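You operate a simulated robot arm through the tools that you are given. There is no shell and no other tool.

You are at the controls of a simulated robot arm. One attempt, no reset.

JOB
Open and close the valve levers named on the yellow repair block, then reset the alarm.
Fine: first open the one after OPEN, then close the two after CLOSE, each to its stop, so that one line's lamp goes dark; push the black reset button on the air ring board; leave the other levers and the block.

Only the result counts: the job must be done as asked and must still hold three seconds after the hand-in. Knocking over, shifting, dropping, spilling or breaking anything else fails it.

ROBOT AND FRAMES
A 7-joint arm with a two-finger parallel gripper, fixed in place. Base frame: the origin is at the foot of the arm, x ahead of it, y to its left, z up; the work surface is at about z = 0.807. Units: m, degrees, N and s.
With the tool pointing down near the work surface it reaches from about 0.42 to 0.92 m from the base axis. Its first joint turns from -143.0 to 143.0 degrees. Payload 3 kg.
The tool frame sits at the grasp point between the pads (the TCP): z along the fingers, y along the line on which they close. The tips reach 0.03 m beyond it. The gripper opens to 0.094 m. The fingers are 0.028 m wide and 0.01 m thick; the gripper's body (0.05 by 0.096 m) begins 0.055 m behind the TCP.
Orientation is that of the tool frame in the base frame, as a unit quaternion [x, y, z, w]. With the fingers straight down and closing along the base's y, the tool's x points along the base's -x, its y along +y and its z along -z.

CONTROLS
- The arm moves only by the tool drive_tool. Its argument "motion" is a list of rows, each a list of 7 numbers: the shift along the tool's x, y, z in m, then the turn, a rotation vector about the tool's x, y, z in degrees, then the closure, from 0 (fully open) to 1 (shut). In form: [[tx, ty, tz, ax, ay, az, gripper], ...]. A call has 1 to 20 rows; each row shifts and turns the commanded pose from where the row before left it, along the tool's axes as they then stand. Rows are played at 5 a second. More than 0.05 m and 8.6 degrees between two rows, or a gripper value outside its range, and nothing of the call is played. Where a pose cannot be reached the arm comes as near as it can. A force on the tool above 90 N (or 10 N above the force at the start of the call, whichever is more), or a blocked arm, ends the call early, and 0.2 s more pass. Each finger travels about 0.072 m/s and halts on what it meets, pressing with about 32 N; the grip force reading is that of the motor and also rises with nothing between the fingers. The clock runs only during rows and for 0.2 s after the last one: add rows that do not move to give the fingers time. The reply holds the time, the measured pose of the TCP, the force on the tool along the base axes, the opening and the grip force, in the units named above and with some noise, with the torque about the TCP (base axes, N m) and any sound that the robot's microphone picked up, and new pictures: "pictures" is both (left out), scene, wrist or none.
- Cameras (640 x 400 px; columns grow to the right, rows downward): "scene" is fixed at [0.051, -0.4995, 1.435]; the picture's right is [0.78, -0.63, 0.00], its down [-0.26, -0.32, -0.91] and it looks along [0.57, 0.71, -0.41] (base axes); focal length 359 px, centre (320, 200). "wrist" rides on the gripper at [0.076, 0.014, -0.103] in the tool frame; the picture's right is [-0.18, 0.98, 0.00], its down [-0.75, -0.14, -0.64] and it looks along [-0.63, -0.12, 0.77] (tool axes); focal length 243 px, centre (320, 200). There is no depth. A picture from a camera that has moved, and an enlarged one, comes with that camera's place and axes in the base frame and with its lens.
- enlarge(camera, box): a new picture of the part [left, top, right, bottom] of that camera's present view, enlarged. No time passes.
- close_job(): hands the job in; it is judged then, once.

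Nothing tells you positions but the pictures and the camera data. Unless the task says otherwise, let go and move clear before handing in.

The tools are called after "Emit:" as name(argument=value, ...) on one line, values as JSON. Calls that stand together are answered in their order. drive_tool: Moves the arm, as the interface text tells. Its arguments: {"type":"object","properties":{"motion":{"type":"array","items":{"type":"array","items":{"type":"number"}}},"pictures":{"type":"string","enum":["both","scene","wrist","none"]}},"required":["motion"]} The other tools are called the same way: enlarge (camera, box) takes an enlarged picture of a part of a camera's view; close_job () hands the job in.

At the start:

```text
time: 0.0
ee_pos: [0.4139, 0.313, 1.1919]
tcp_rot: [0.0, 1.0, 0.0, 0.0]
contact_force: [-0.6, -0.2, -1.2]
torque: [-0.02, 0.0, 0.0]
finger_gap: 0.0937
gripper_force: 0.1
```

scene: 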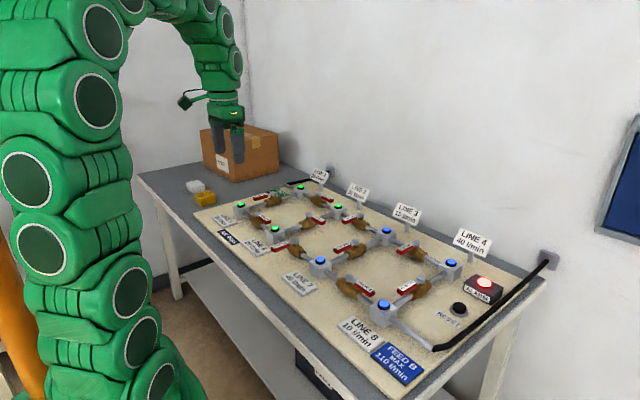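
wrist: 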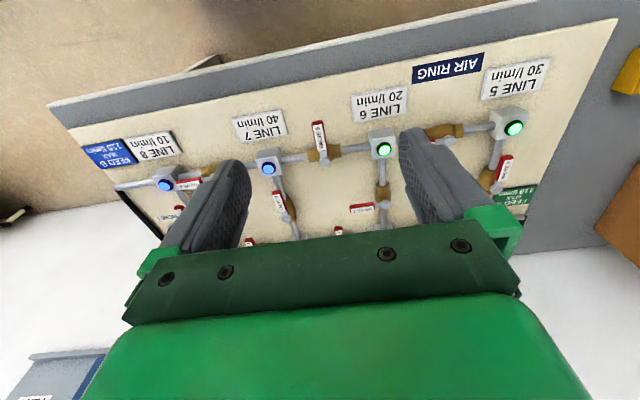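

I see a ring board with lever valves, line labels with lamps, and a yellow block at the far left of the table. I'll enlarge the views to read the labels first.

Emit:
enlarge(camera="scene", box=[170, 160, 330, 260])

Emit:
enlarge(camera="scene", box=[300, 170, 420, 245])

Emit:
enlarge(camera="scene", box=[260, 200, 420, 300])

Emit:
enlarge(camera="scene", box=[320, 220, 560, 380])

Emit:
enlarge(camera="wrist", box=[400, 40, 640, 220])

Emit:
enlarge(camera="scene", box=[180, 170, 230, 210])

```text
4.00 times, centred on (250, 210) of scene
camera zoom: at [0.051, -0.4995, 1.435], right [0.78, -0.63, 0.0], down [-0.26, -0.32, -0.91], along [0.57, 0.71, -0.41], focal length 1434 px, centre (600, 160)
```

zoom: 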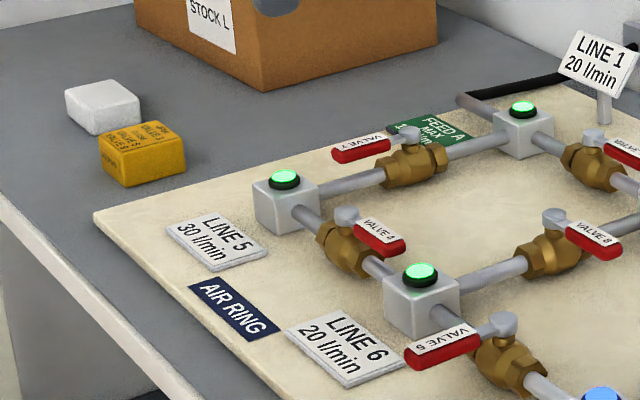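

```text
5.33 times, centred on (360, 208) of scene
camera zoom: at [0.051, -0.4995, 1.435], right [0.78, -0.63, 0.0], down [-0.26, -0.32, -0.91], along [0.57, 0.71, -0.41], focal length 1912 px, centre (107, 160)
```

zoom: 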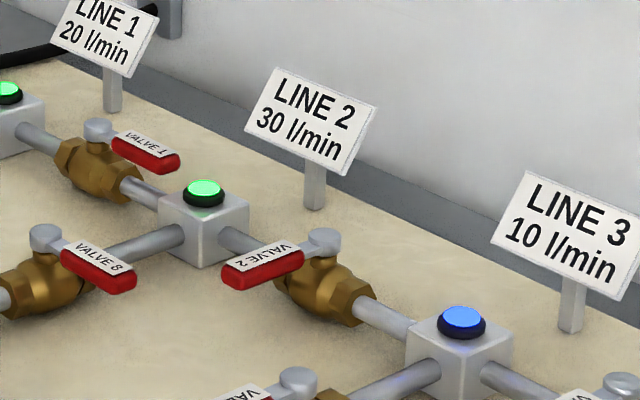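

```text
4.00 times, centred on (340, 250) of scene
camera zoom: at [0.051, -0.4995, 1.435], right [0.78, -0.63, 0.0], down [-0.26, -0.32, -0.91], along [0.57, 0.71, -0.41], focal length 1434 px, centre (240, 0)
```

zoom: 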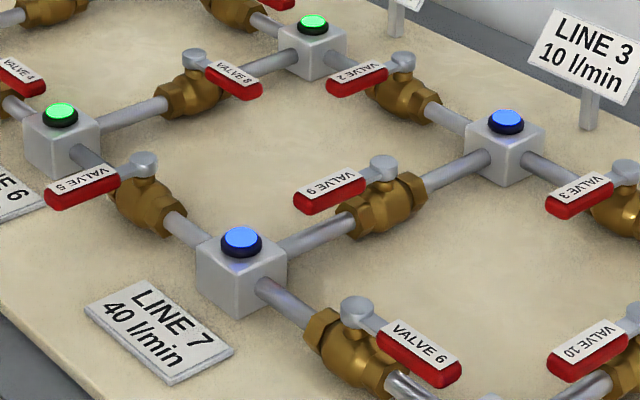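

```text
2.50 times, centred on (440, 300) of scene
camera zoom: at [0.051, -0.4995, 1.435], right [0.78, -0.63, 0.0], down [-0.26, -0.32, -0.91], along [0.57, 0.71, -0.41], focal length 896 px, centre (20, -50)
```

zoom: 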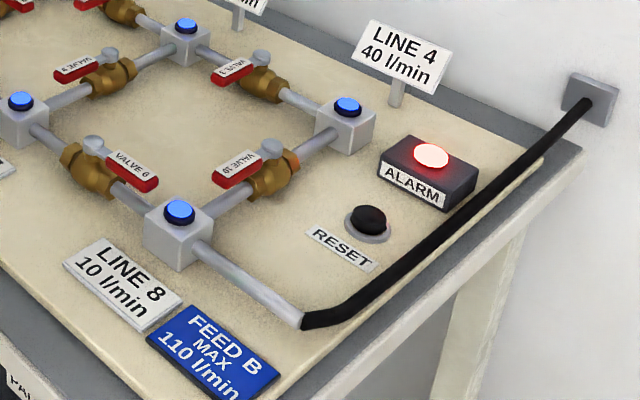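

```text
2.22 times, centred on (520, 130) of wrist
camera zoom: at [0.3367, 0.3267, 1.2941], right [0.18, 0.98, 0.0], down [0.75, -0.14, 0.64], along [0.63, -0.12, -0.77], focal length 539 px, centre (-124, 356)
```

zoom: 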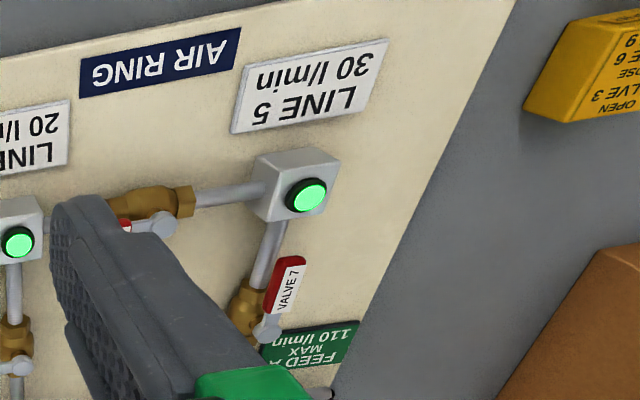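

```text
10.00 times, centred on (205, 190) of scene
camera zoom: at [0.051, -0.4995, 1.435], right [0.78, -0.63, 0.0], down [-0.26, -0.32, -0.91], along [0.57, 0.71, -0.41], focal length 3586 px, centre (1470, 300)
```

zoom: 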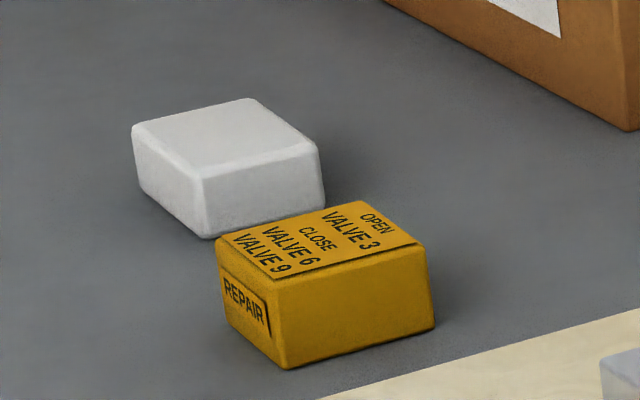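

The block says OPEN 3, CLOSE 6 and 9. The levers all seem to sweep within their (-x, -y) quadrant. Valve 3's stem is near (0.87, 0.05) with its lever toward -x, so it is closed. Valve 6's stem is near (0.588, 0.047) with its lever toward -y (open), and valve 9's is near (0.726, 0.167) with its lever toward -x (open). I'll shut the fingers and move high above the start of valve 3 to check from the wrist camera.

Emit:
drive_tool(motion=[[-0.0313, -0.019, 0.0125, 0, 0, 0, 1], [-0.0313, -0.019, 0.0125, 0, 0, 0, 1], [-0.0313, -0.019, 0.0125, 0, 0, 0, 1], [-0.0313, -0.019, 0.0125, 0, 0, 0, 1], [-0.0313, -0.019, 0.0125, 0, 0, 0, 1], [-0.0313, -0.019, 0.0125, 0, 0, 0, 1], [-0.0313, -0.019, 0.0125, 0, 0, 0, 1], [-0.0313, -0.019, 0.0125, 0, 0, 0, 1], [-0.0313, -0.019, 0.0125, 0, 0, 0, 1], [-0.0313, -0.019, 0.0125, 0, 0, 0, 1], [-0.0313, -0.019, 0.0125, 0, 0, 0, 1], [-0.0313, -0.019, 0.0125, 0, 0, 0, 1], [0, 0, 0, 0, 0, 0, 1], [0, 0, 0, 0, 0, 0, 1]])

```text
time: 3.0
ee_pos: [0.7875, 0.0872, 1.0402]
tcp_rot: [0.0, 1.0, 0.0, -0.001]
contact_force: [0.2, 0.1, 0.0]
torque: [0.01, 0.01, 0.0]
finger_gap: 0.0
gripper_force: 31.7
camera wrist: at [0.7116, 0.0991, 1.1442], right [0.18, 0.98, 0.0], down [0.75, -0.14, 0.64], along [0.63, -0.12, -0.77], focal length 243 px, centre (320, 200)
```

scene: 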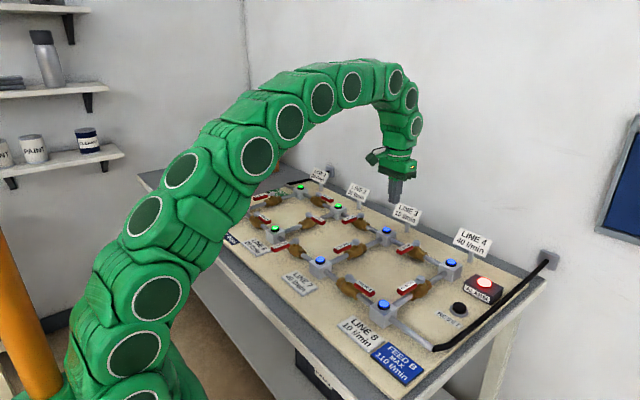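
wrist: 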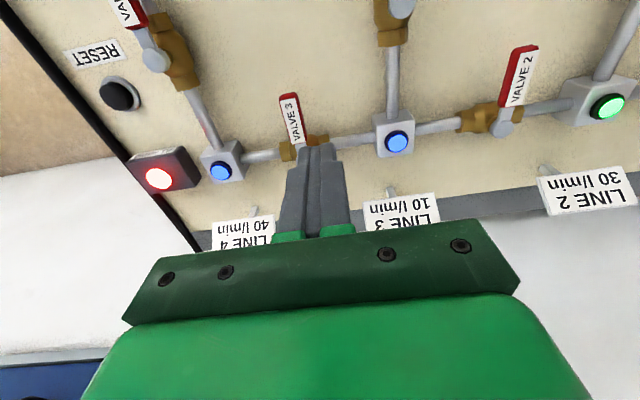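

The wrist view confirms valve 3: its lever lies along y≈0.05 with the tip at x≈0.786 and z≈0.868. I'll descend beside it on the +y side.

Emit:
drive_tool(motion=[[-0.0031, 0, 0.0316, 0, 0, 0, 1], [-0.0031, 0, 0.0316, 0, 0, 0, 1], [-0.0031, 0, 0.0316, 0, 0, 0, 1], [-0.0031, 0, 0.0316, 0, 0, 0, 1], [-0.0031, 0, 0.0306, 0, 0, 0, 1], [0, 0, 0, 0, 0, 0, 1]])

Emit:
enlarge(camera="scene", box=[340, 160, 480, 300])

```text
time: 4.4
ee_pos: [0.805, 0.0854, 0.8837]
tcp_rot: [0.0, 1.0, 0.0, 0.0]
contact_force: [0.1, -1.0, 0.4]
torque: [-0.01, 0.0, 0.01]
finger_gap: 0.0001
gripper_force: 31.2
camera wrist: at [0.7274, 0.0989, 0.9871], right [0.18, 0.98, 0.0], down [0.75, -0.14, 0.64], along [0.63, -0.12, -0.77], focal length 243 px, centre (320, 200)
```

scene: 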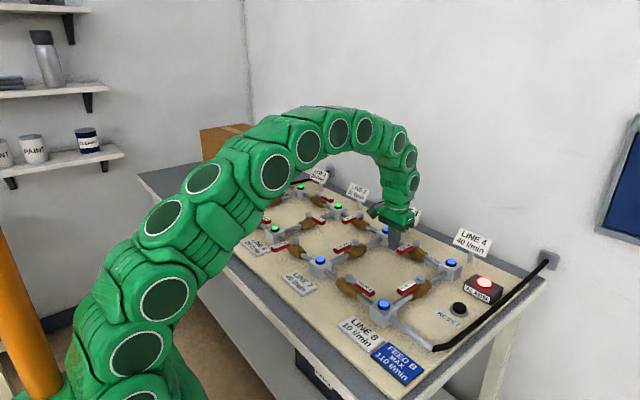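
wrist: 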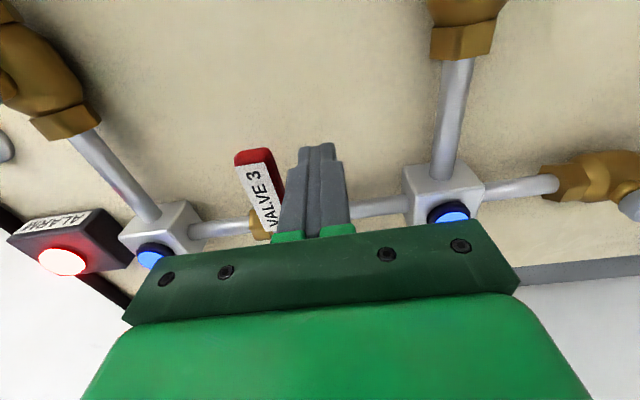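

```text
2.86 times, centred on (410, 230) of scene
camera zoom: at [0.051, -0.4995, 1.435], right [0.78, -0.63, 0.0], down [-0.26, -0.32, -0.91], along [0.57, 0.71, -0.41], focal length 1024 px, centre (63, 114)
```

zoom: 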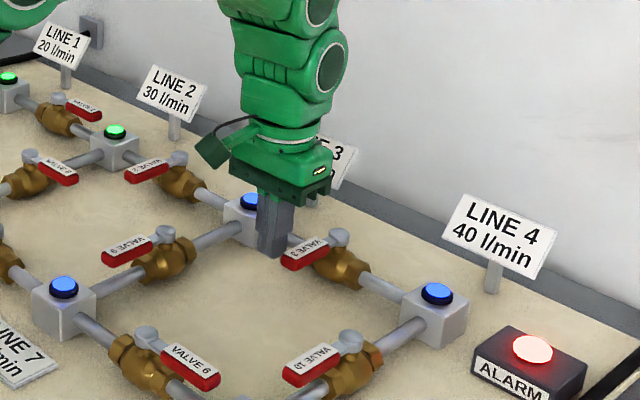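

The fingers are beside lever 3. I'll start sweeping it toward -y slowly and watch the force.

Emit:
drive_tool(motion=[[0.001, -0.0075, 0, 0, 0, 0, 1], [0.001, -0.0075, 0, 0, 0, 0, 1], [0.0015, -0.01, 0, 0, 0, 0, 1], [0.0015, -0.01, 0, 0, 0, 0, 1], [0.001, -0.01, 0, 0, 0, 0, 1]])

```text
time: 5.6
ee_pos: [0.7983, 0.0403, 0.883]
tcp_rot: [0.001, 1.0, 0.001, 0.0]
contact_force: [-0.6, 0.1, -0.3]
torque: [0.04, 0.01, -0.03]
finger_gap: 0.0001
gripper_force: 32.0
camera wrist: at [0.7213, 0.0535, 0.9868], right [0.18, 0.98, 0.0], down [0.75, -0.14, 0.64], along [0.63, -0.12, -0.77], focal length 243 px, centre (320, 200)
```

scene: 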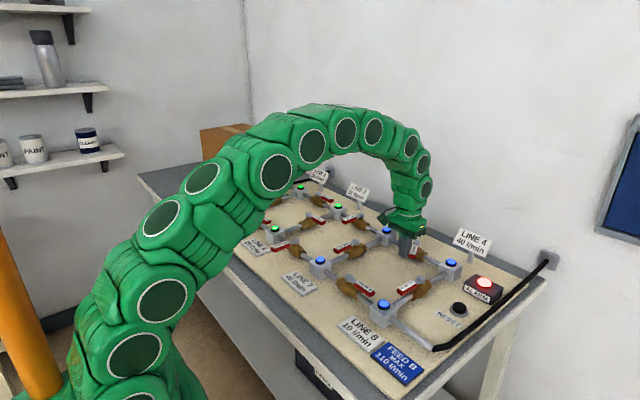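
wrist: 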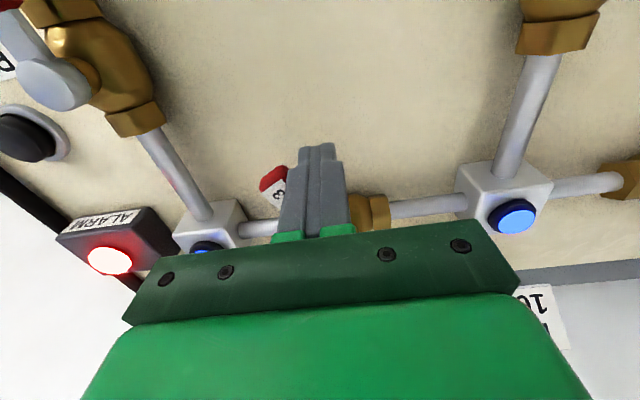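

Lever 3 is turning freely in that direction. I'll follow the arc round to the stop.

Emit:
drive_tool(motion=[[-0.0035, -0.0083, 0, 0, 0, 0, 1], [-0.0035, -0.0083, 0, 0, 0, 0, 1], [-0.0035, -0.0083, 0, 0, 0, 0, 1], [-0.0035, -0.0083, 0, 0, 0, 0, 1], [-0.0067, -0.0057, 0, 0, 0, 0, 1], [-0.0067, -0.0057, 0, 0, 0, 0, 1], [-0.0067, -0.0057, 0, 0, 0, 0, 1], [-0.006, -0.0025, 0, 0, 0, 0, 1], [-0.006, -0.0025, 0, 0, 0, 0, 1], [0, 0, 0, 0, 0, 0, 1]])

Emit:
enlarge(camera="scene", box=[340, 160, 500, 300])

```text
time: 7.8
ee_pos: [0.8456, -0.0161, 0.8828]
tcp_rot: [0.0, 1.0, 0.0, 0.0]
contact_force: [0.5, -0.3, 0.3]
torque: [-0.01, 0.0, 0.0]
finger_gap: 0.0001
gripper_force: 31.9
camera wrist: at [0.768, -0.0018, 0.9869], right [0.18, 0.98, 0.0], down [0.75, -0.14, 0.64], along [0.63, -0.12, -0.77], focal length 243 px, centre (320, 200)
```

scene: 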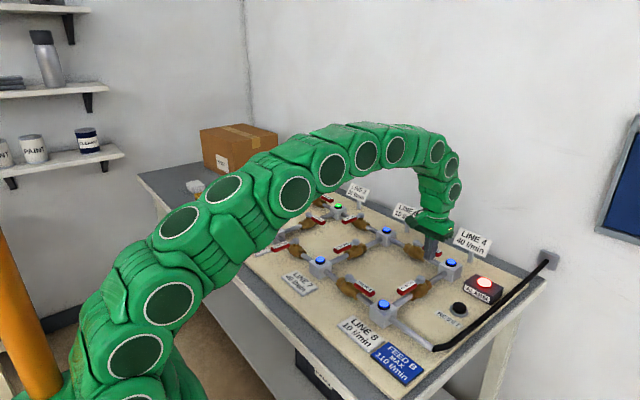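
wrist: 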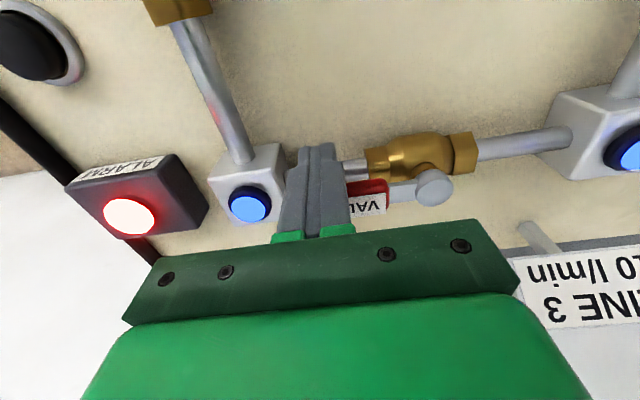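

```text
2.86 times, centred on (420, 230) of scene
camera zoom: at [0.051, -0.4995, 1.435], right [0.78, -0.63, 0.0], down [-0.26, -0.32, -0.91], along [0.57, 0.71, -0.41], focal length 1024 px, centre (34, 114)
```

zoom: 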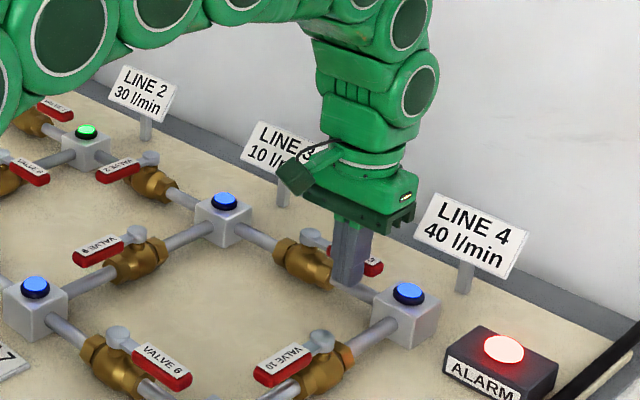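

The lever is nearly parallel to its pipe, with no stop force yet. I'll nudge further in +x in small steps until force builds.

Emit:
drive_tool(motion=[[-0.002, 0, 0, 0, 0, 0, 1], [-0.002, 0, 0, 0, 0, 0, 1], [-0.002, 0, 0, 0, 0, 0, 1], [0, 0, 0, 0, 0, 0, 1]])

```text
time: 8.7
ee_pos: [0.8454, -0.0157, 0.8833]
tcp_rot: [-0.001, 1.0, 0.0, -0.007]
contact_force: [-48.3, 1.2, 22.2]
torque: [0.02, 0.14, 0.11]
finger_gap: 0.0002
gripper_force: 32.1
stopped in row 4: the force on the tool passed its limit at 93 N (the readings are from after the stop); the commanded pose is now the measured one
camera wrist: at [0.7709, -0.002, 0.9873], right [0.18, 0.98, 0.0], down [0.76, -0.14, 0.63], along [0.62, -0.12, -0.77], focal length 243 px, centre (320, 200)
```

scene: 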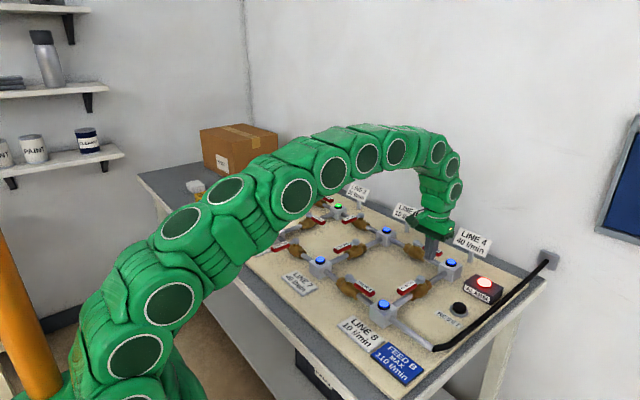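
wrist: 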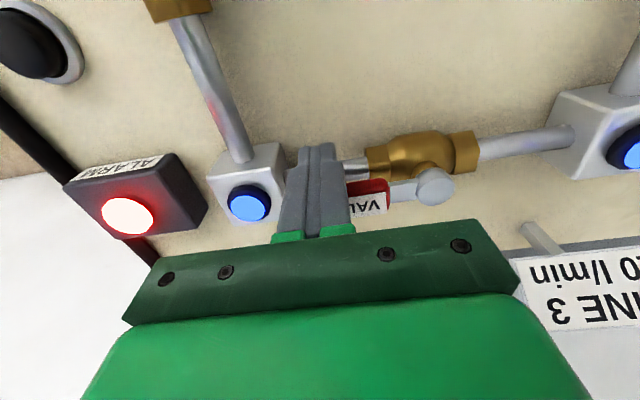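

A firm stop was reached. I'll back off in -x, rise, and inspect.

Emit:
drive_tool(motion=[[0.01, 0, 0, 0, 0, 0, 1], [0.02, 0, 0, 0, 0, 0, 1], [0.01, 0, -0.02, 0, 0, 0, 1], [0.01, 0, -0.04, 0, 0, 0, 1], [0.02, 0, -0.04, 0, 0, 0, 1], [0.02, 0, -0.03, 0, 0, 0, 1], [0, 0, 0, 0, 0, 0, 1]])

Emit:
enlarge(camera="scene", box=[340, 200, 500, 300])

Emit:
enlarge(camera="wrist", box=[160, 80, 480, 280])

```text
time: 10.3
ee_pos: [0.7587, -0.0147, 1.0141]
tcp_rot: [0.0, 1.0, 0.0, -0.004]
contact_force: [-0.5, 0.3, 0.4]
torque: [0.0, -0.03, -0.01]
finger_gap: 0.0
gripper_force: 32.4
camera wrist: at [0.683, -0.0018, 1.1177], right [0.18, 0.98, 0.0], down [0.76, -0.14, 0.64], along [0.62, -0.12, -0.77], focal length 243 px, centre (320, 200)
```

scene: 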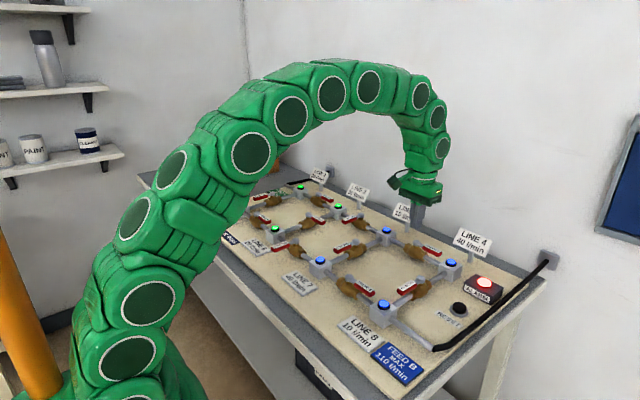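
wrist: 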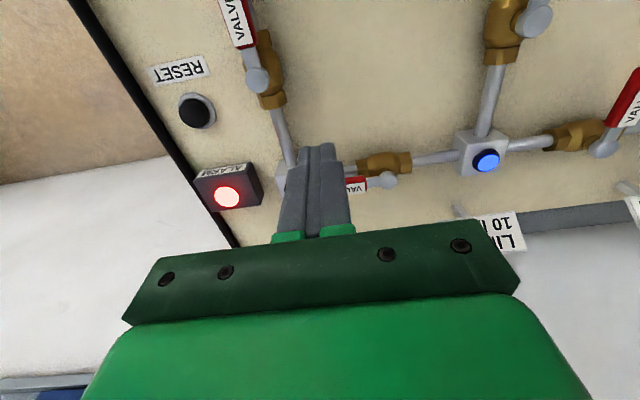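

```text
4.00 times, centred on (420, 250) of scene
camera zoom: at [0.051, -0.4995, 1.435], right [0.78, -0.63, 0.0], down [-0.26, -0.32, -0.91], along [0.57, 0.71, -0.41], focal length 1434 px, centre (-80, 0)
```

zoom: 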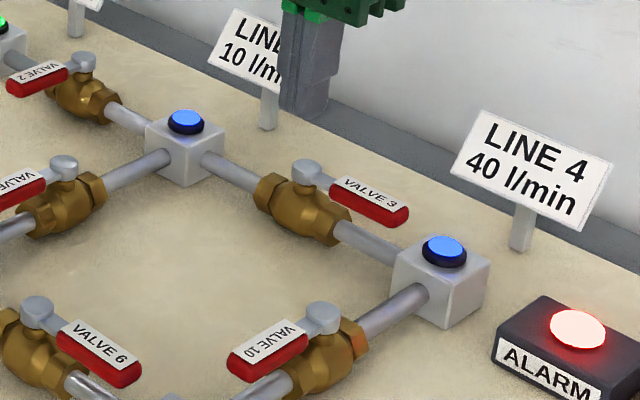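

```text
2.00 times, centred on (320, 180) of wrist
camera zoom: at [0.683, -0.0018, 1.1177], right [0.18, 0.98, 0.0], down [0.76, -0.14, 0.64], along [0.62, -0.12, -0.77], focal length 485 px, centre (320, 240)
```

zoom: 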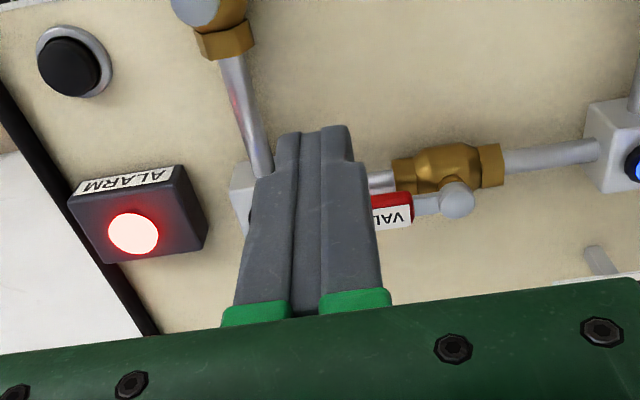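

Lever 3 now lies along its pipe at its stop. Next is valve 6: its lever points toward -y at x≈0.588. I'll move above its +x side and check.

Emit:
drive_tool(motion=[[0.033, -0.001, 0, 0, 0, 0, 1], [0.033, -0.001, 0, 0, 0, 0, 1], [0.033, -0.001, 0, 0, 0, 0, 1], [0.033, -0.001, 0.02, 0, 0, 0, 1], [0, 0, 0.02, 0, 0, 0, 1], [0, 0, 0, 0, 0, 0, 1]])

Emit:
enlarge(camera="scene", box=[300, 220, 460, 320])

```text
time: 11.7
ee_pos: [0.6268, -0.0203, 0.9755]
tcp_rot: [0.0, 1.0, 0.001, -0.004]
contact_force: [0.2, 0.2, 0.2]
torque: [0.0, 0.0, -0.01]
finger_gap: 0.0
gripper_force: 32.1
camera wrist: at [0.5511, -0.0065, 1.079], right [0.18, 0.98, 0.0], down [0.76, -0.14, 0.64], along [0.62, -0.12, -0.77], focal length 243 px, centre (320, 200)
```

scene: 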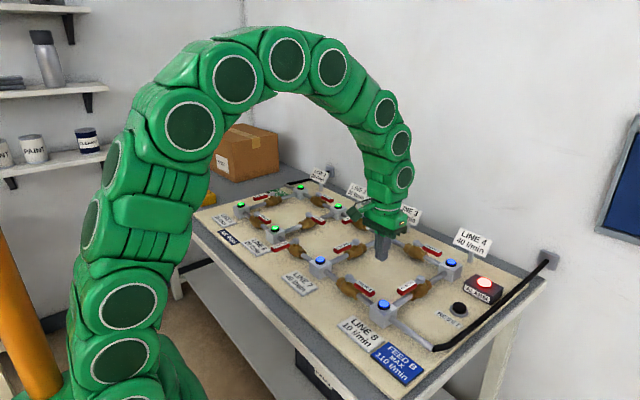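
wrist: 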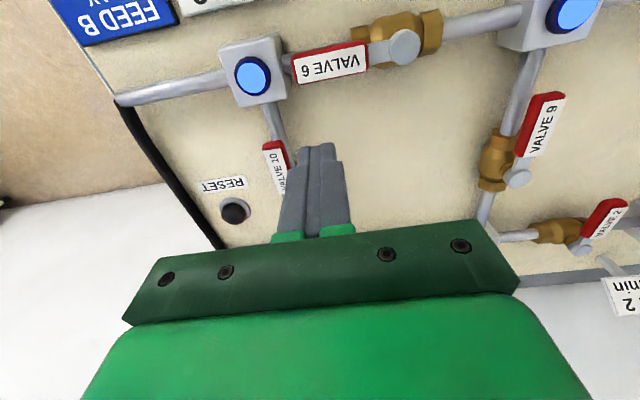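

```text
4.00 times, centred on (380, 270) of scene
camera zoom: at [0.051, -0.4995, 1.435], right [0.78, -0.63, 0.0], down [-0.26, -0.32, -0.91], along [0.57, 0.71, -0.41], focal length 1434 px, centre (80, -80)
```

zoom: 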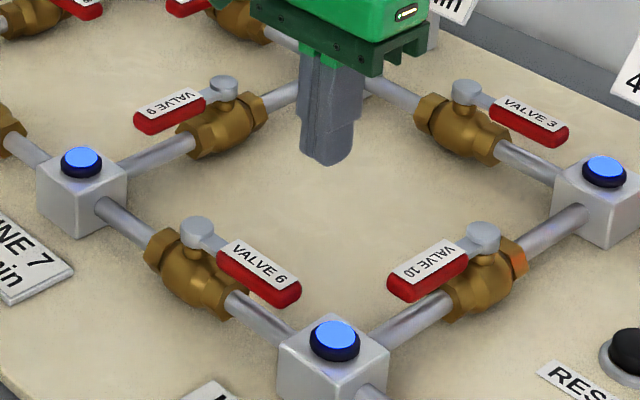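

Valve 6 is confirmed with its stem near (0.587, 0.048) and lever tip near y=-0.036. I'll descend on its +x side.

Emit:
drive_tool(motion=[[0, 0.001, 0.03, 0, 0, 0, 1], [0, 0.001, 0.03, 0, 0, 0, 1], [0, 0, 0.029, 0, 0, 0, 1], [0, 0, 0, 0, 0, 0, 1]])

Emit:
enlarge(camera="scene", box=[300, 220, 460, 320])

```text
time: 12.7
ee_pos: [0.6271, -0.0183, 0.8871]
tcp_rot: [0.0, 1.0, 0.0, -0.003]
contact_force: [-0.5, -0.1, 0.6]
torque: [0.01, 0.02, 0.05]
finger_gap: 0.0001
gripper_force: 32.1
camera wrist: at [0.5508, -0.0039, 0.9898], right [0.18, 0.98, 0.0], down [0.76, -0.14, 0.64], along [0.62, -0.12, -0.77], focal length 243 px, centre (320, 200)
```

scene: 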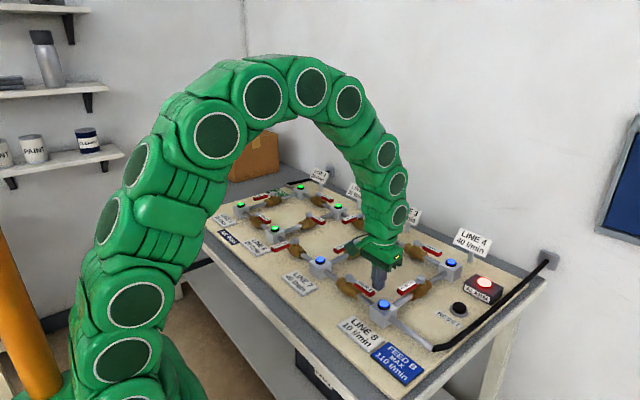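
wrist: 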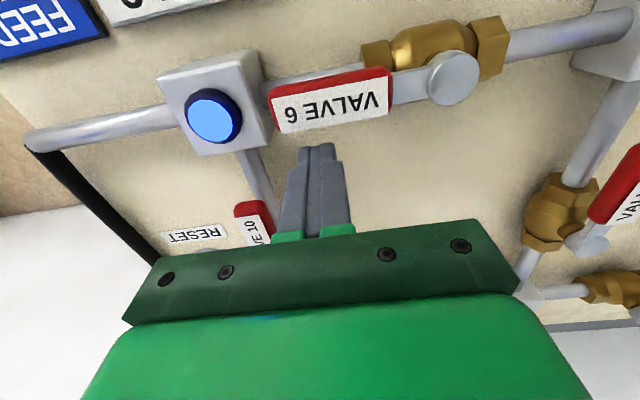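

```text
4.00 times, centred on (380, 270) of scene
camera zoom: at [0.051, -0.4995, 1.435], right [0.78, -0.63, 0.0], down [-0.26, -0.32, -0.91], along [0.57, 0.71, -0.41], focal length 1434 px, centre (80, -80)
```

zoom: 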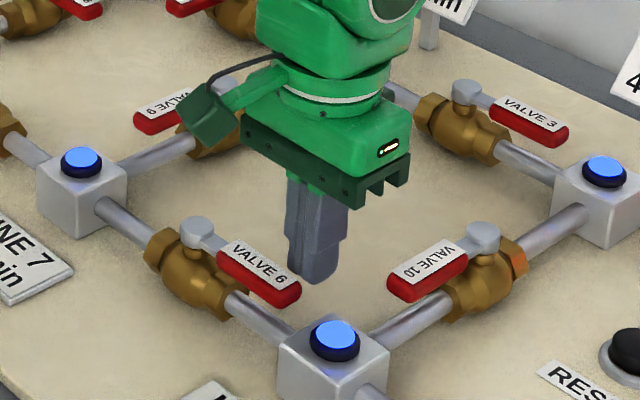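

I'm clear of the lever on its +x side. I'll sweep it toward -x along the arc.

Emit:
drive_tool(motion=[[0.0075, 0, 0, 0, 0, 0, 1], [0.0075, 0, 0, 0, 0, 0, 1], [0.0085, -0.0017, 0, 0, 0, 0, 1], [0.0085, -0.0017, 0, 0, 0, 0, 1], [0.008, -0.0007, 0, 0, 0, 0, 1], [0.008, -0.0007, 0, 0, 0, 0, 1], [0.0086, 0.0038, 0, 0, 0, 0, 1], [0.0086, 0.0038, 0, 0, 0, 0, 1], [0.0086, 0.0038, 0, 0, 0, 0, 1], [0.0086, 0.0038, 0, 0, 0, 0, 1], [0.0055, 0.0072, 0, 0, 0, 0, 1], [0.0055, 0.0072, 0, 0, 0, 0, 1], [0.0055, 0.0072, 0, 0, 0, 0, 1], [0.0025, 0.005, 0, 0, 0, 0, 1], [0.0025, 0.004, 0, 0, 0, 0, 1], [0, 0, 0, 0, 0, 0, 1]])

Emit:
enlarge(camera="scene", box=[280, 220, 440, 320])

```text
time: 16.1
ee_pos: [0.5224, 0.0234, 0.8855]
tcp_rot: [0.0, 1.0, 0.001, -0.004]
contact_force: [0.2, -0.3, 1.0]
torque: [-0.01, -0.01, 0.02]
finger_gap: 0.0
gripper_force: 32.1
camera wrist: at [0.4463, 0.0373, 0.9904], right [0.18, 0.98, 0.0], down [0.76, -0.14, 0.64], along [0.62, -0.12, -0.77], focal length 243 px, centre (320, 200)
```

scene: 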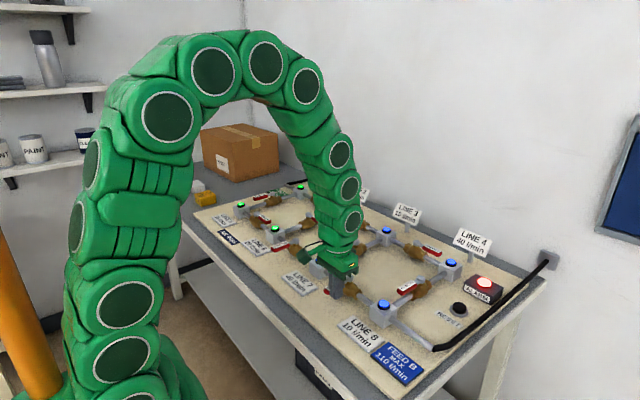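
wrist: 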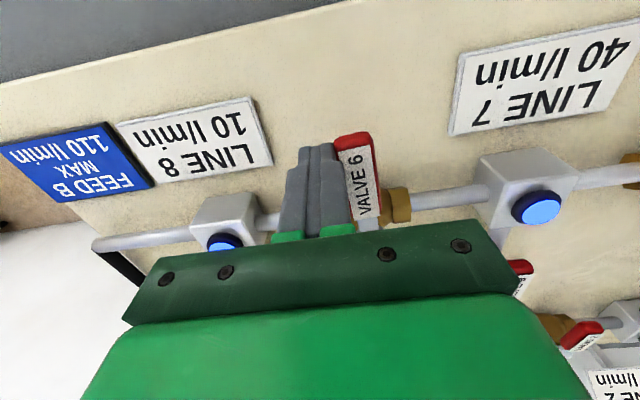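

```text
4.00 times, centred on (360, 270) of scene
camera zoom: at [0.051, -0.4995, 1.435], right [0.78, -0.63, 0.0], down [-0.26, -0.32, -0.91], along [0.57, 0.71, -0.41], focal length 1434 px, centre (160, -80)
```

zoom: 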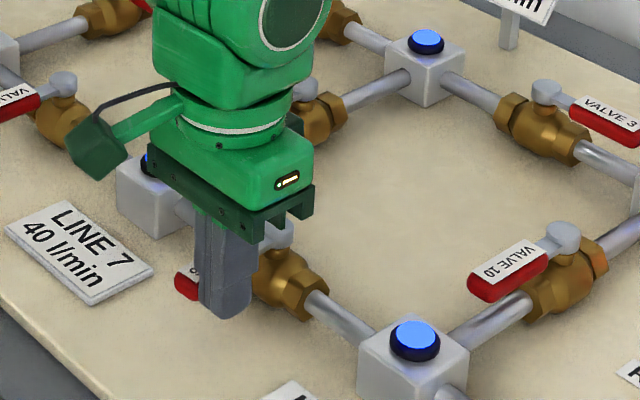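

The lever is almost perpendicular to its pipe. I'll nudge in +y until the stop force appears.

Emit:
drive_tool(motion=[[0, 0.002, 0, 0, 0, 0, 1], [0, 0.002, 0, 0, 0, 0, 1], [0, 0.002, 0, 0, 0, 0, 1], [0, 0.002, 0, 0, 0, 0, 1], [0, 0.002, 0, 0, 0, 0, 1], [0, 0, 0, 0, 0, 0, 1]])

```text
time: 17.5
ee_pos: [0.5228, 0.0321, 0.8867]
tcp_rot: [0.001, 1.0, -0.001, -0.004]
contact_force: [-5.3, -71.7, 3.3]
torque: [-1.35, 0.07, -0.75]
finger_gap: 0.0002
gripper_force: 31.8
camera wrist: at [0.4463, 0.0454, 0.9901], right [0.18, 0.98, 0.0], down [0.76, -0.14, 0.64], along [0.62, -0.12, -0.77], focal length 243 px, centre (320, 200)
```

scene: 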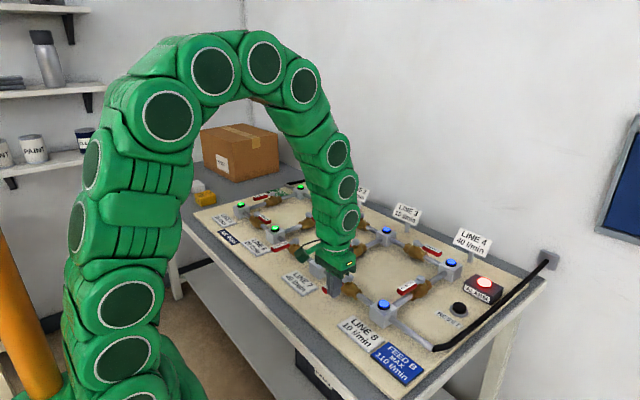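
wrist: 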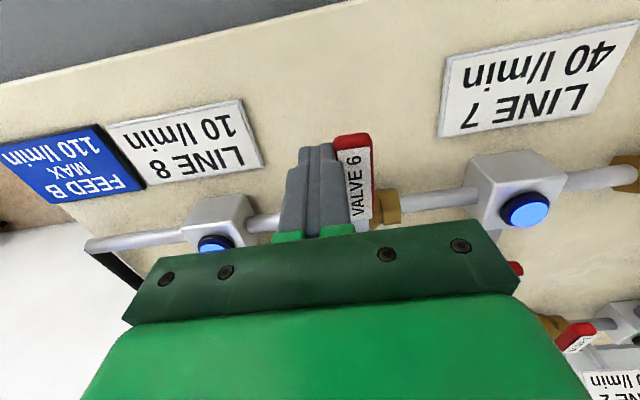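

Valve 6 hit its stop with about 72 N. I'll back off, rise, and move above the +y side of valve 9's lever.

Emit:
drive_tool(motion=[[0, -0.01, 0, 0, 0, 0, 1], [0, -0.01, 0, 0, 0, 0, 1], [0, 0, -0.03, 0, 0, 0, 1], [0, 0, -0.04, 0, 0, 0, 1], [0, 0, -0.04, 0, 0, 0, 1], [-0.023, 0.0317, 0, 0, 0, 0, 1], [-0.023, 0.0317, 0, 0, 0, 0, 1], [-0.023, 0.0317, 0, 0, 0, 0, 1], [-0.023, 0.0317, 0, 0, 0, 0, 1], [-0.023, 0.0317, 0, 0, 0, 0, 1], [-0.023, 0.0317, 0, 0, 0, 0, 1], [0, 0, 0, 0, 0, 0, 1]])

Emit:
enlarge(camera="scene", box=[280, 220, 440, 320])

```text
time: 20.1
ee_pos: [0.6604, 0.2023, 0.9948]
tcp_rot: [0.001, 1.0, 0.001, -0.004]
contact_force: [-0.2, -0.1, -0.5]
torque: [0.01, -0.02, -0.07]
finger_gap: 0.0
gripper_force: 31.5
camera wrist: at [0.5842, 0.2173, 1.0993], right [0.19, 0.98, 0.0], down [0.76, -0.14, 0.64], along [0.62, -0.12, -0.77], focal length 243 px, centre (320, 200)
```

scene: 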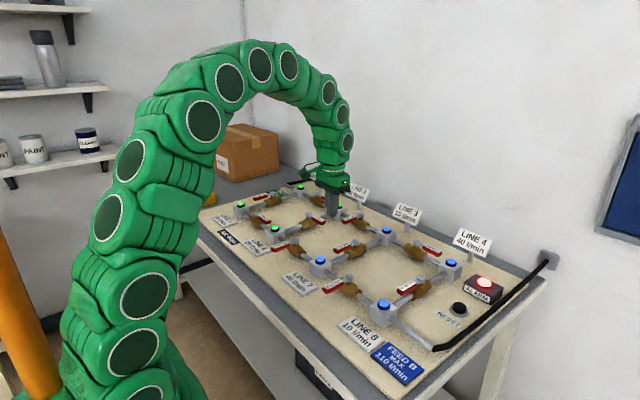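
wrist: 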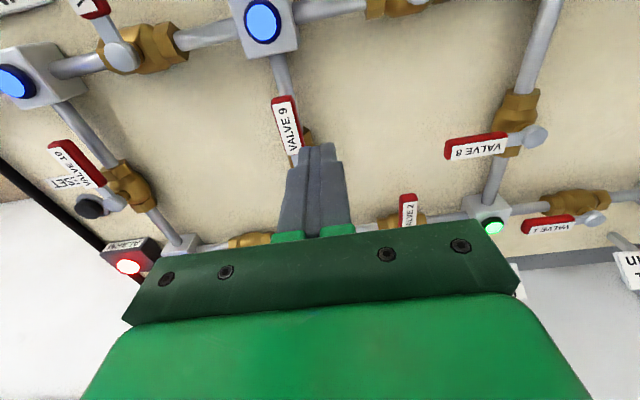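

```text
4.00 times, centred on (360, 270) of scene
camera zoom: at [0.051, -0.4995, 1.435], right [0.78, -0.63, 0.0], down [-0.26, -0.32, -0.91], along [0.57, 0.71, -0.41], focal length 1434 px, centre (160, -80)
```

zoom: 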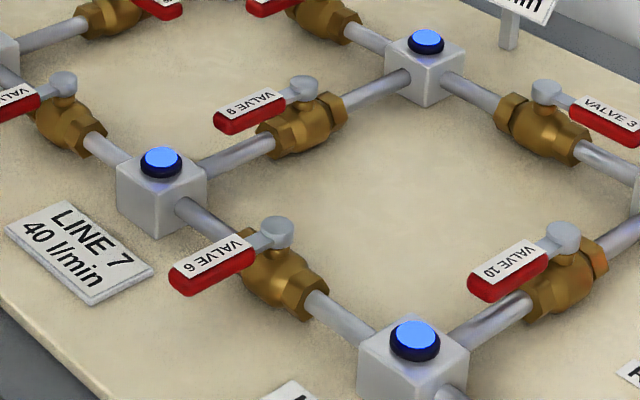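

Valve 6 is now perpendicular to its pipe, so it is closed. Valve 9's lever is where I estimated (y≈0.168, tip x≈0.645). I'll descend on its +y side.

Emit:
drive_tool(motion=[[0, 0, 0.036, 0, 0, 0, 1], [0, 0, 0.036, 0, 0, 0, 1], [0, 0, 0.0365, 0, 0, 0, 1], [0, 0, 0, 0, 0, 0, 1]])

Emit:
enlarge(camera="scene", box=[280, 200, 440, 300])

```text
time: 21.1
ee_pos: [0.6619, 0.2032, 0.8867]
tcp_rot: [0.001, 1.0, 0.0, -0.004]
contact_force: [-0.3, 0.0, -0.3]
torque: [-0.03, 0.02, -0.01]
finger_gap: 0.0002
gripper_force: 31.8
camera wrist: at [0.5852, 0.2176, 0.9904], right [0.18, 0.98, 0.0], down [0.76, -0.14, 0.64], along [0.63, -0.12, -0.77], focal length 243 px, centre (320, 200)
```

scene: 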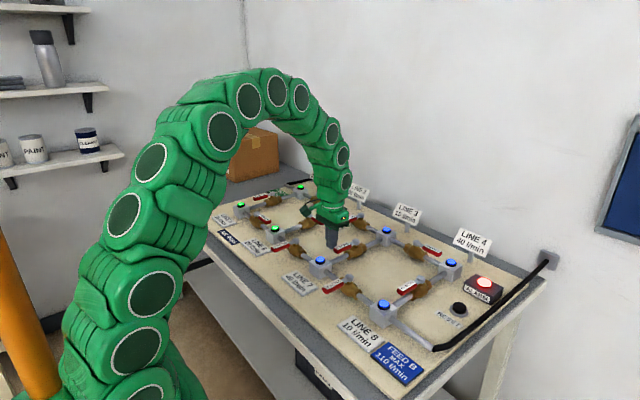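
wrist: 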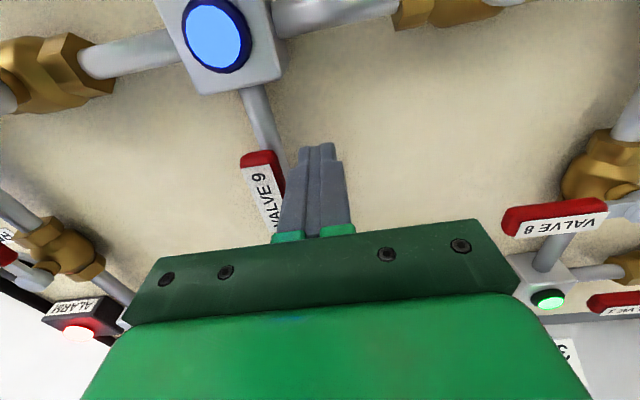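

```text
4.00 times, centred on (360, 250) of scene
camera zoom: at [0.051, -0.4995, 1.435], right [0.78, -0.63, 0.0], down [-0.26, -0.32, -0.91], along [0.57, 0.71, -0.41], focal length 1434 px, centre (160, 0)
```

zoom: 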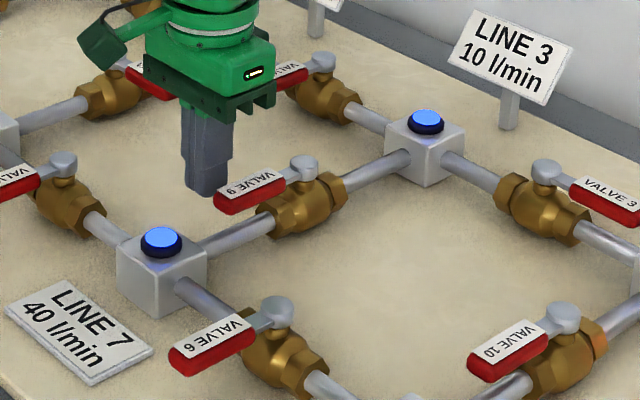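

I'm positioned beside lever 9, so I'll sweep it toward -y along its arc.

Emit:
drive_tool(motion=[[0, -0.008, 0, 0, 0, 0, 1], [0, -0.008, 0, 0, 0, 0, 1], [0.001, -0.0075, 0, 0, 0, 0, 1], [0.001, -0.0075, 0, 0, 0, 0, 1], [0.001, -0.0075, 0, 0, 0, 0, 1], [0.001, -0.0075, 0, 0, 0, 0, 1], [-0.0033, -0.0082, 0, 0, 0, 0, 1], [-0.0033, -0.0082, 0, 0, 0, 0, 1], [-0.0033, -0.0082, 0, 0, 0, 0, 1], [-0.0033, -0.0082, 0, 0, 0, 0, 1], [-0.0065, -0.0056, 0, 0, 0, 0, 1], [-0.0065, -0.0056, 0, 0, 0, 0, 1], [-0.0065, -0.0056, 0, 0, 0, 0, 1], [-0.005, -0.0027, 0, 0, 0, 0, 1], [-0.005, -0.0027, 0, 0, 0, 0, 1], [0, 0, 0, 0, 0, 0, 1]])

Emit:
enlarge(camera="scene", box=[280, 200, 440, 300])

```text
time: 24.5
ee_pos: [0.6999, 0.102, 0.8863]
tcp_rot: [-0.001, 1.0, 0.0, -0.004]
contact_force: [-0.5, 0.5, 0.3]
torque: [-0.02, 0.0, 0.0]
finger_gap: 0.0001
gripper_force: 32.4
camera wrist: at [0.6233, 0.1161, 0.9903], right [0.18, 0.98, 0.0], down [0.76, -0.14, 0.64], along [0.62, -0.12, -0.77], focal length 243 px, centre (320, 200)
```

scene: 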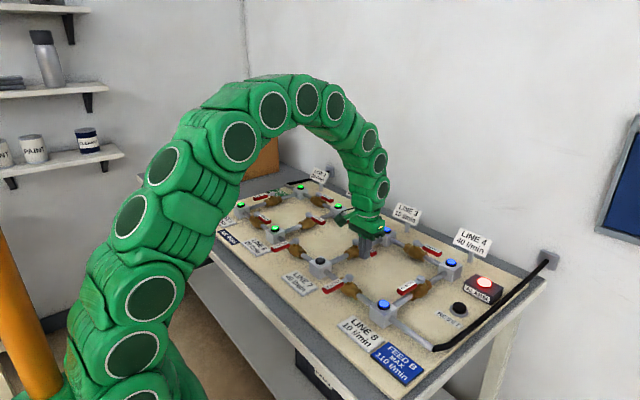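
wrist: 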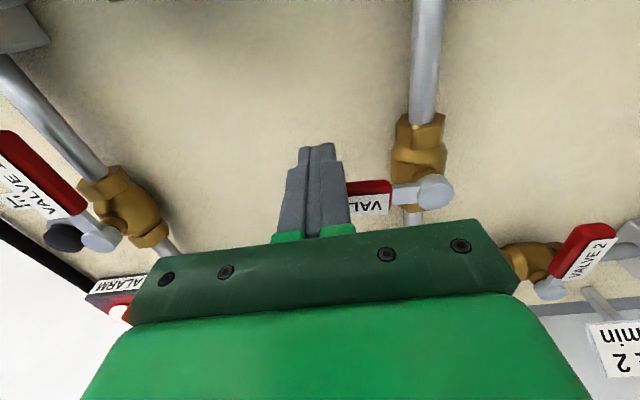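

```text
4.00 times, centred on (360, 250) of scene
camera zoom: at [0.051, -0.4995, 1.435], right [0.78, -0.63, 0.0], down [-0.26, -0.32, -0.91], along [0.57, 0.71, -0.41], focal length 1434 px, centre (160, 0)
```

zoom: 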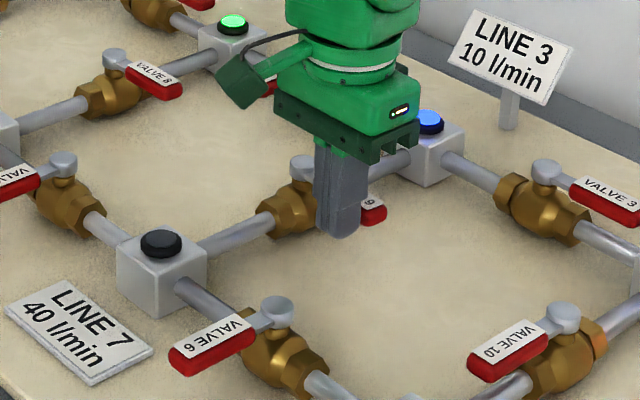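

Line 7's lamp is now dark. I'll push valve 9 the last bit to its stop.

Emit:
drive_tool(motion=[[-0.002, 0, 0, 0, 0, 0, 1], [-0.002, 0, 0, 0, 0, 0, 1], [-0.002, 0, 0, 0, 0, 0, 1], [-0.002, 0, 0, 0, 0, 0, 1], [-0.002, 0, 0, 0, 0, 0, 1], [0, 0, 0, 0, 0, 0, 1]])

```text
time: 25.9
ee_pos: [0.7066, 0.102, 0.8872]
tcp_rot: [0.001, 1.0, 0.0, -0.006]
contact_force: [-61.8, -3.3, 24.4]
torque: [-0.11, 0.42, 0.06]
finger_gap: 0.0002
gripper_force: 31.6
camera wrist: at [0.6314, 0.116, 0.9906], right [0.18, 0.98, 0.0], down [0.76, -0.14, 0.63], along [0.62, -0.12, -0.77], focal length 243 px, centre (320, 200)
```

scene: 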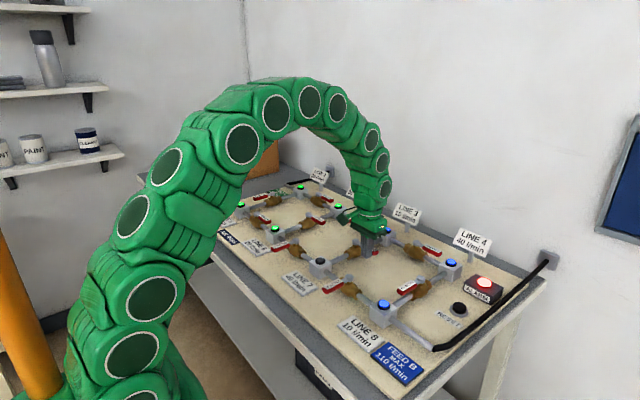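
wrist: 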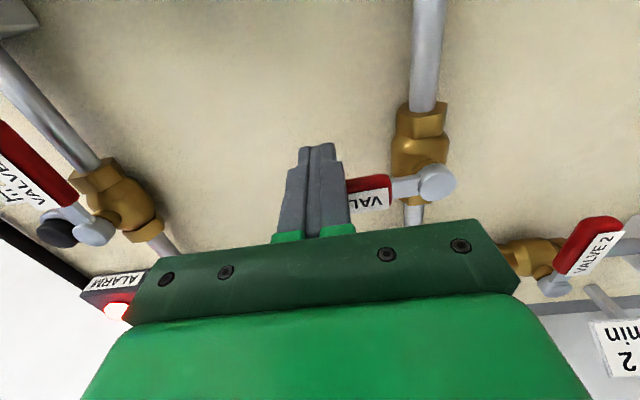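

Valve 9 reached its stop with about 62 N. I'll retreat, rise, and go above the reset button near (0.74, -0.18).

Emit:
drive_tool(motion=[[0.01, 0, 0, 0, 0, 0, 1], [0.012, 0, 0, 0, 0, 0, 1], [0, 0, -0.03, 0, 0, 0, 1], [0, 0, -0.04, 0, 0, 0, 1], [0, 0, -0.04, 0, 0, 0, 1], [-0.007, -0.039, 0, 0, 0, 0, 1], [-0.007, -0.039, 0, 0, 0, 0, 1], [-0.007, -0.039, 0, 0, 0, 0, 1], [-0.007, -0.039, 0, 0, 0, 0, 1], [-0.007, -0.039, 0, 0, 0, 0, 1], [-0.007, -0.039, 0, 0, 0, 0, 1], [-0.007, -0.039, 0, 0, 0, 0, 1], [0, 0, 0, 0, 0, 0, 1]])

Emit:
enlarge(camera="scene", box=[280, 200, 440, 300])

Emit:
enlarge(camera="scene", box=[400, 230, 560, 330])

```text
time: 28.7
ee_pos: [0.7361, -0.171, 0.9966]
tcp_rot: [0.0, 1.0, 0.0, -0.005]
contact_force: [0.6, -0.7, -0.6]
torque: [0.01, 0.01, -0.01]
finger_gap: 0.0
gripper_force: 32.0
camera wrist: at [0.6603, -0.1571, 1.1001], right [0.18, 0.98, 0.0], down [0.76, -0.14, 0.64], along [0.62, -0.12, -0.77], focal length 243 px, centre (320, 200)
```

scene: 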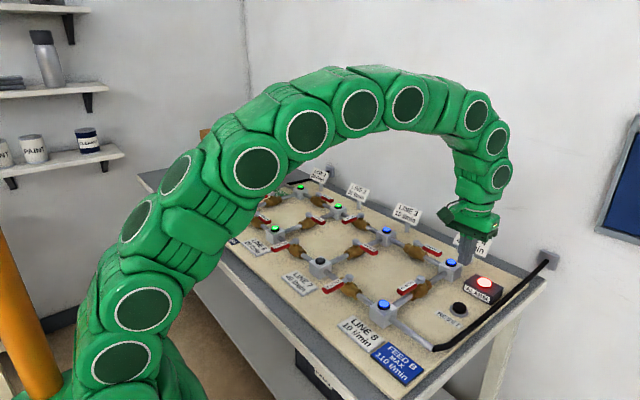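
wrist: 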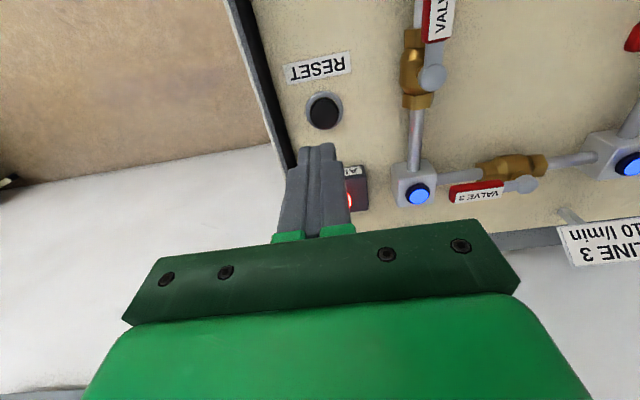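

```text
4.00 times, centred on (360, 250) of scene
camera zoom: at [0.051, -0.4995, 1.435], right [0.78, -0.63, 0.0], down [-0.26, -0.32, -0.91], along [0.57, 0.71, -0.41], focal length 1434 px, centre (160, 0)
```

zoom: 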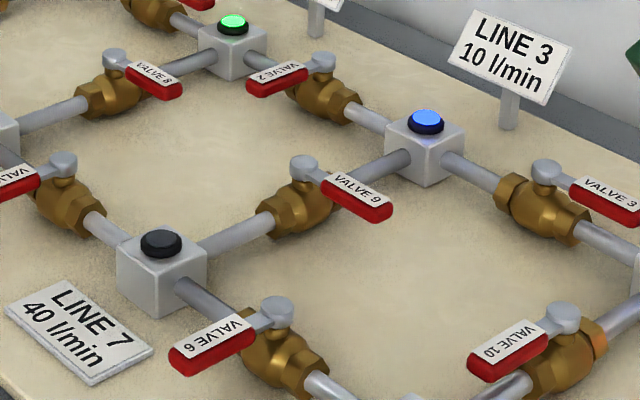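

```text
4.00 times, centred on (480, 280) of scene
camera zoom: at [0.051, -0.4995, 1.435], right [0.78, -0.63, 0.0], down [-0.26, -0.32, -0.91], along [0.57, 0.71, -0.41], focal length 1434 px, centre (-320, -120)
```

zoom: 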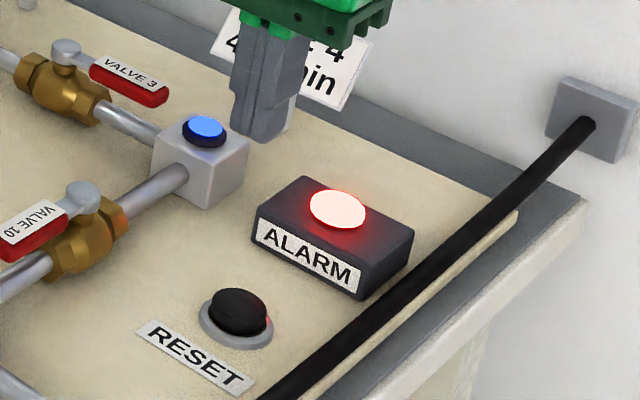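

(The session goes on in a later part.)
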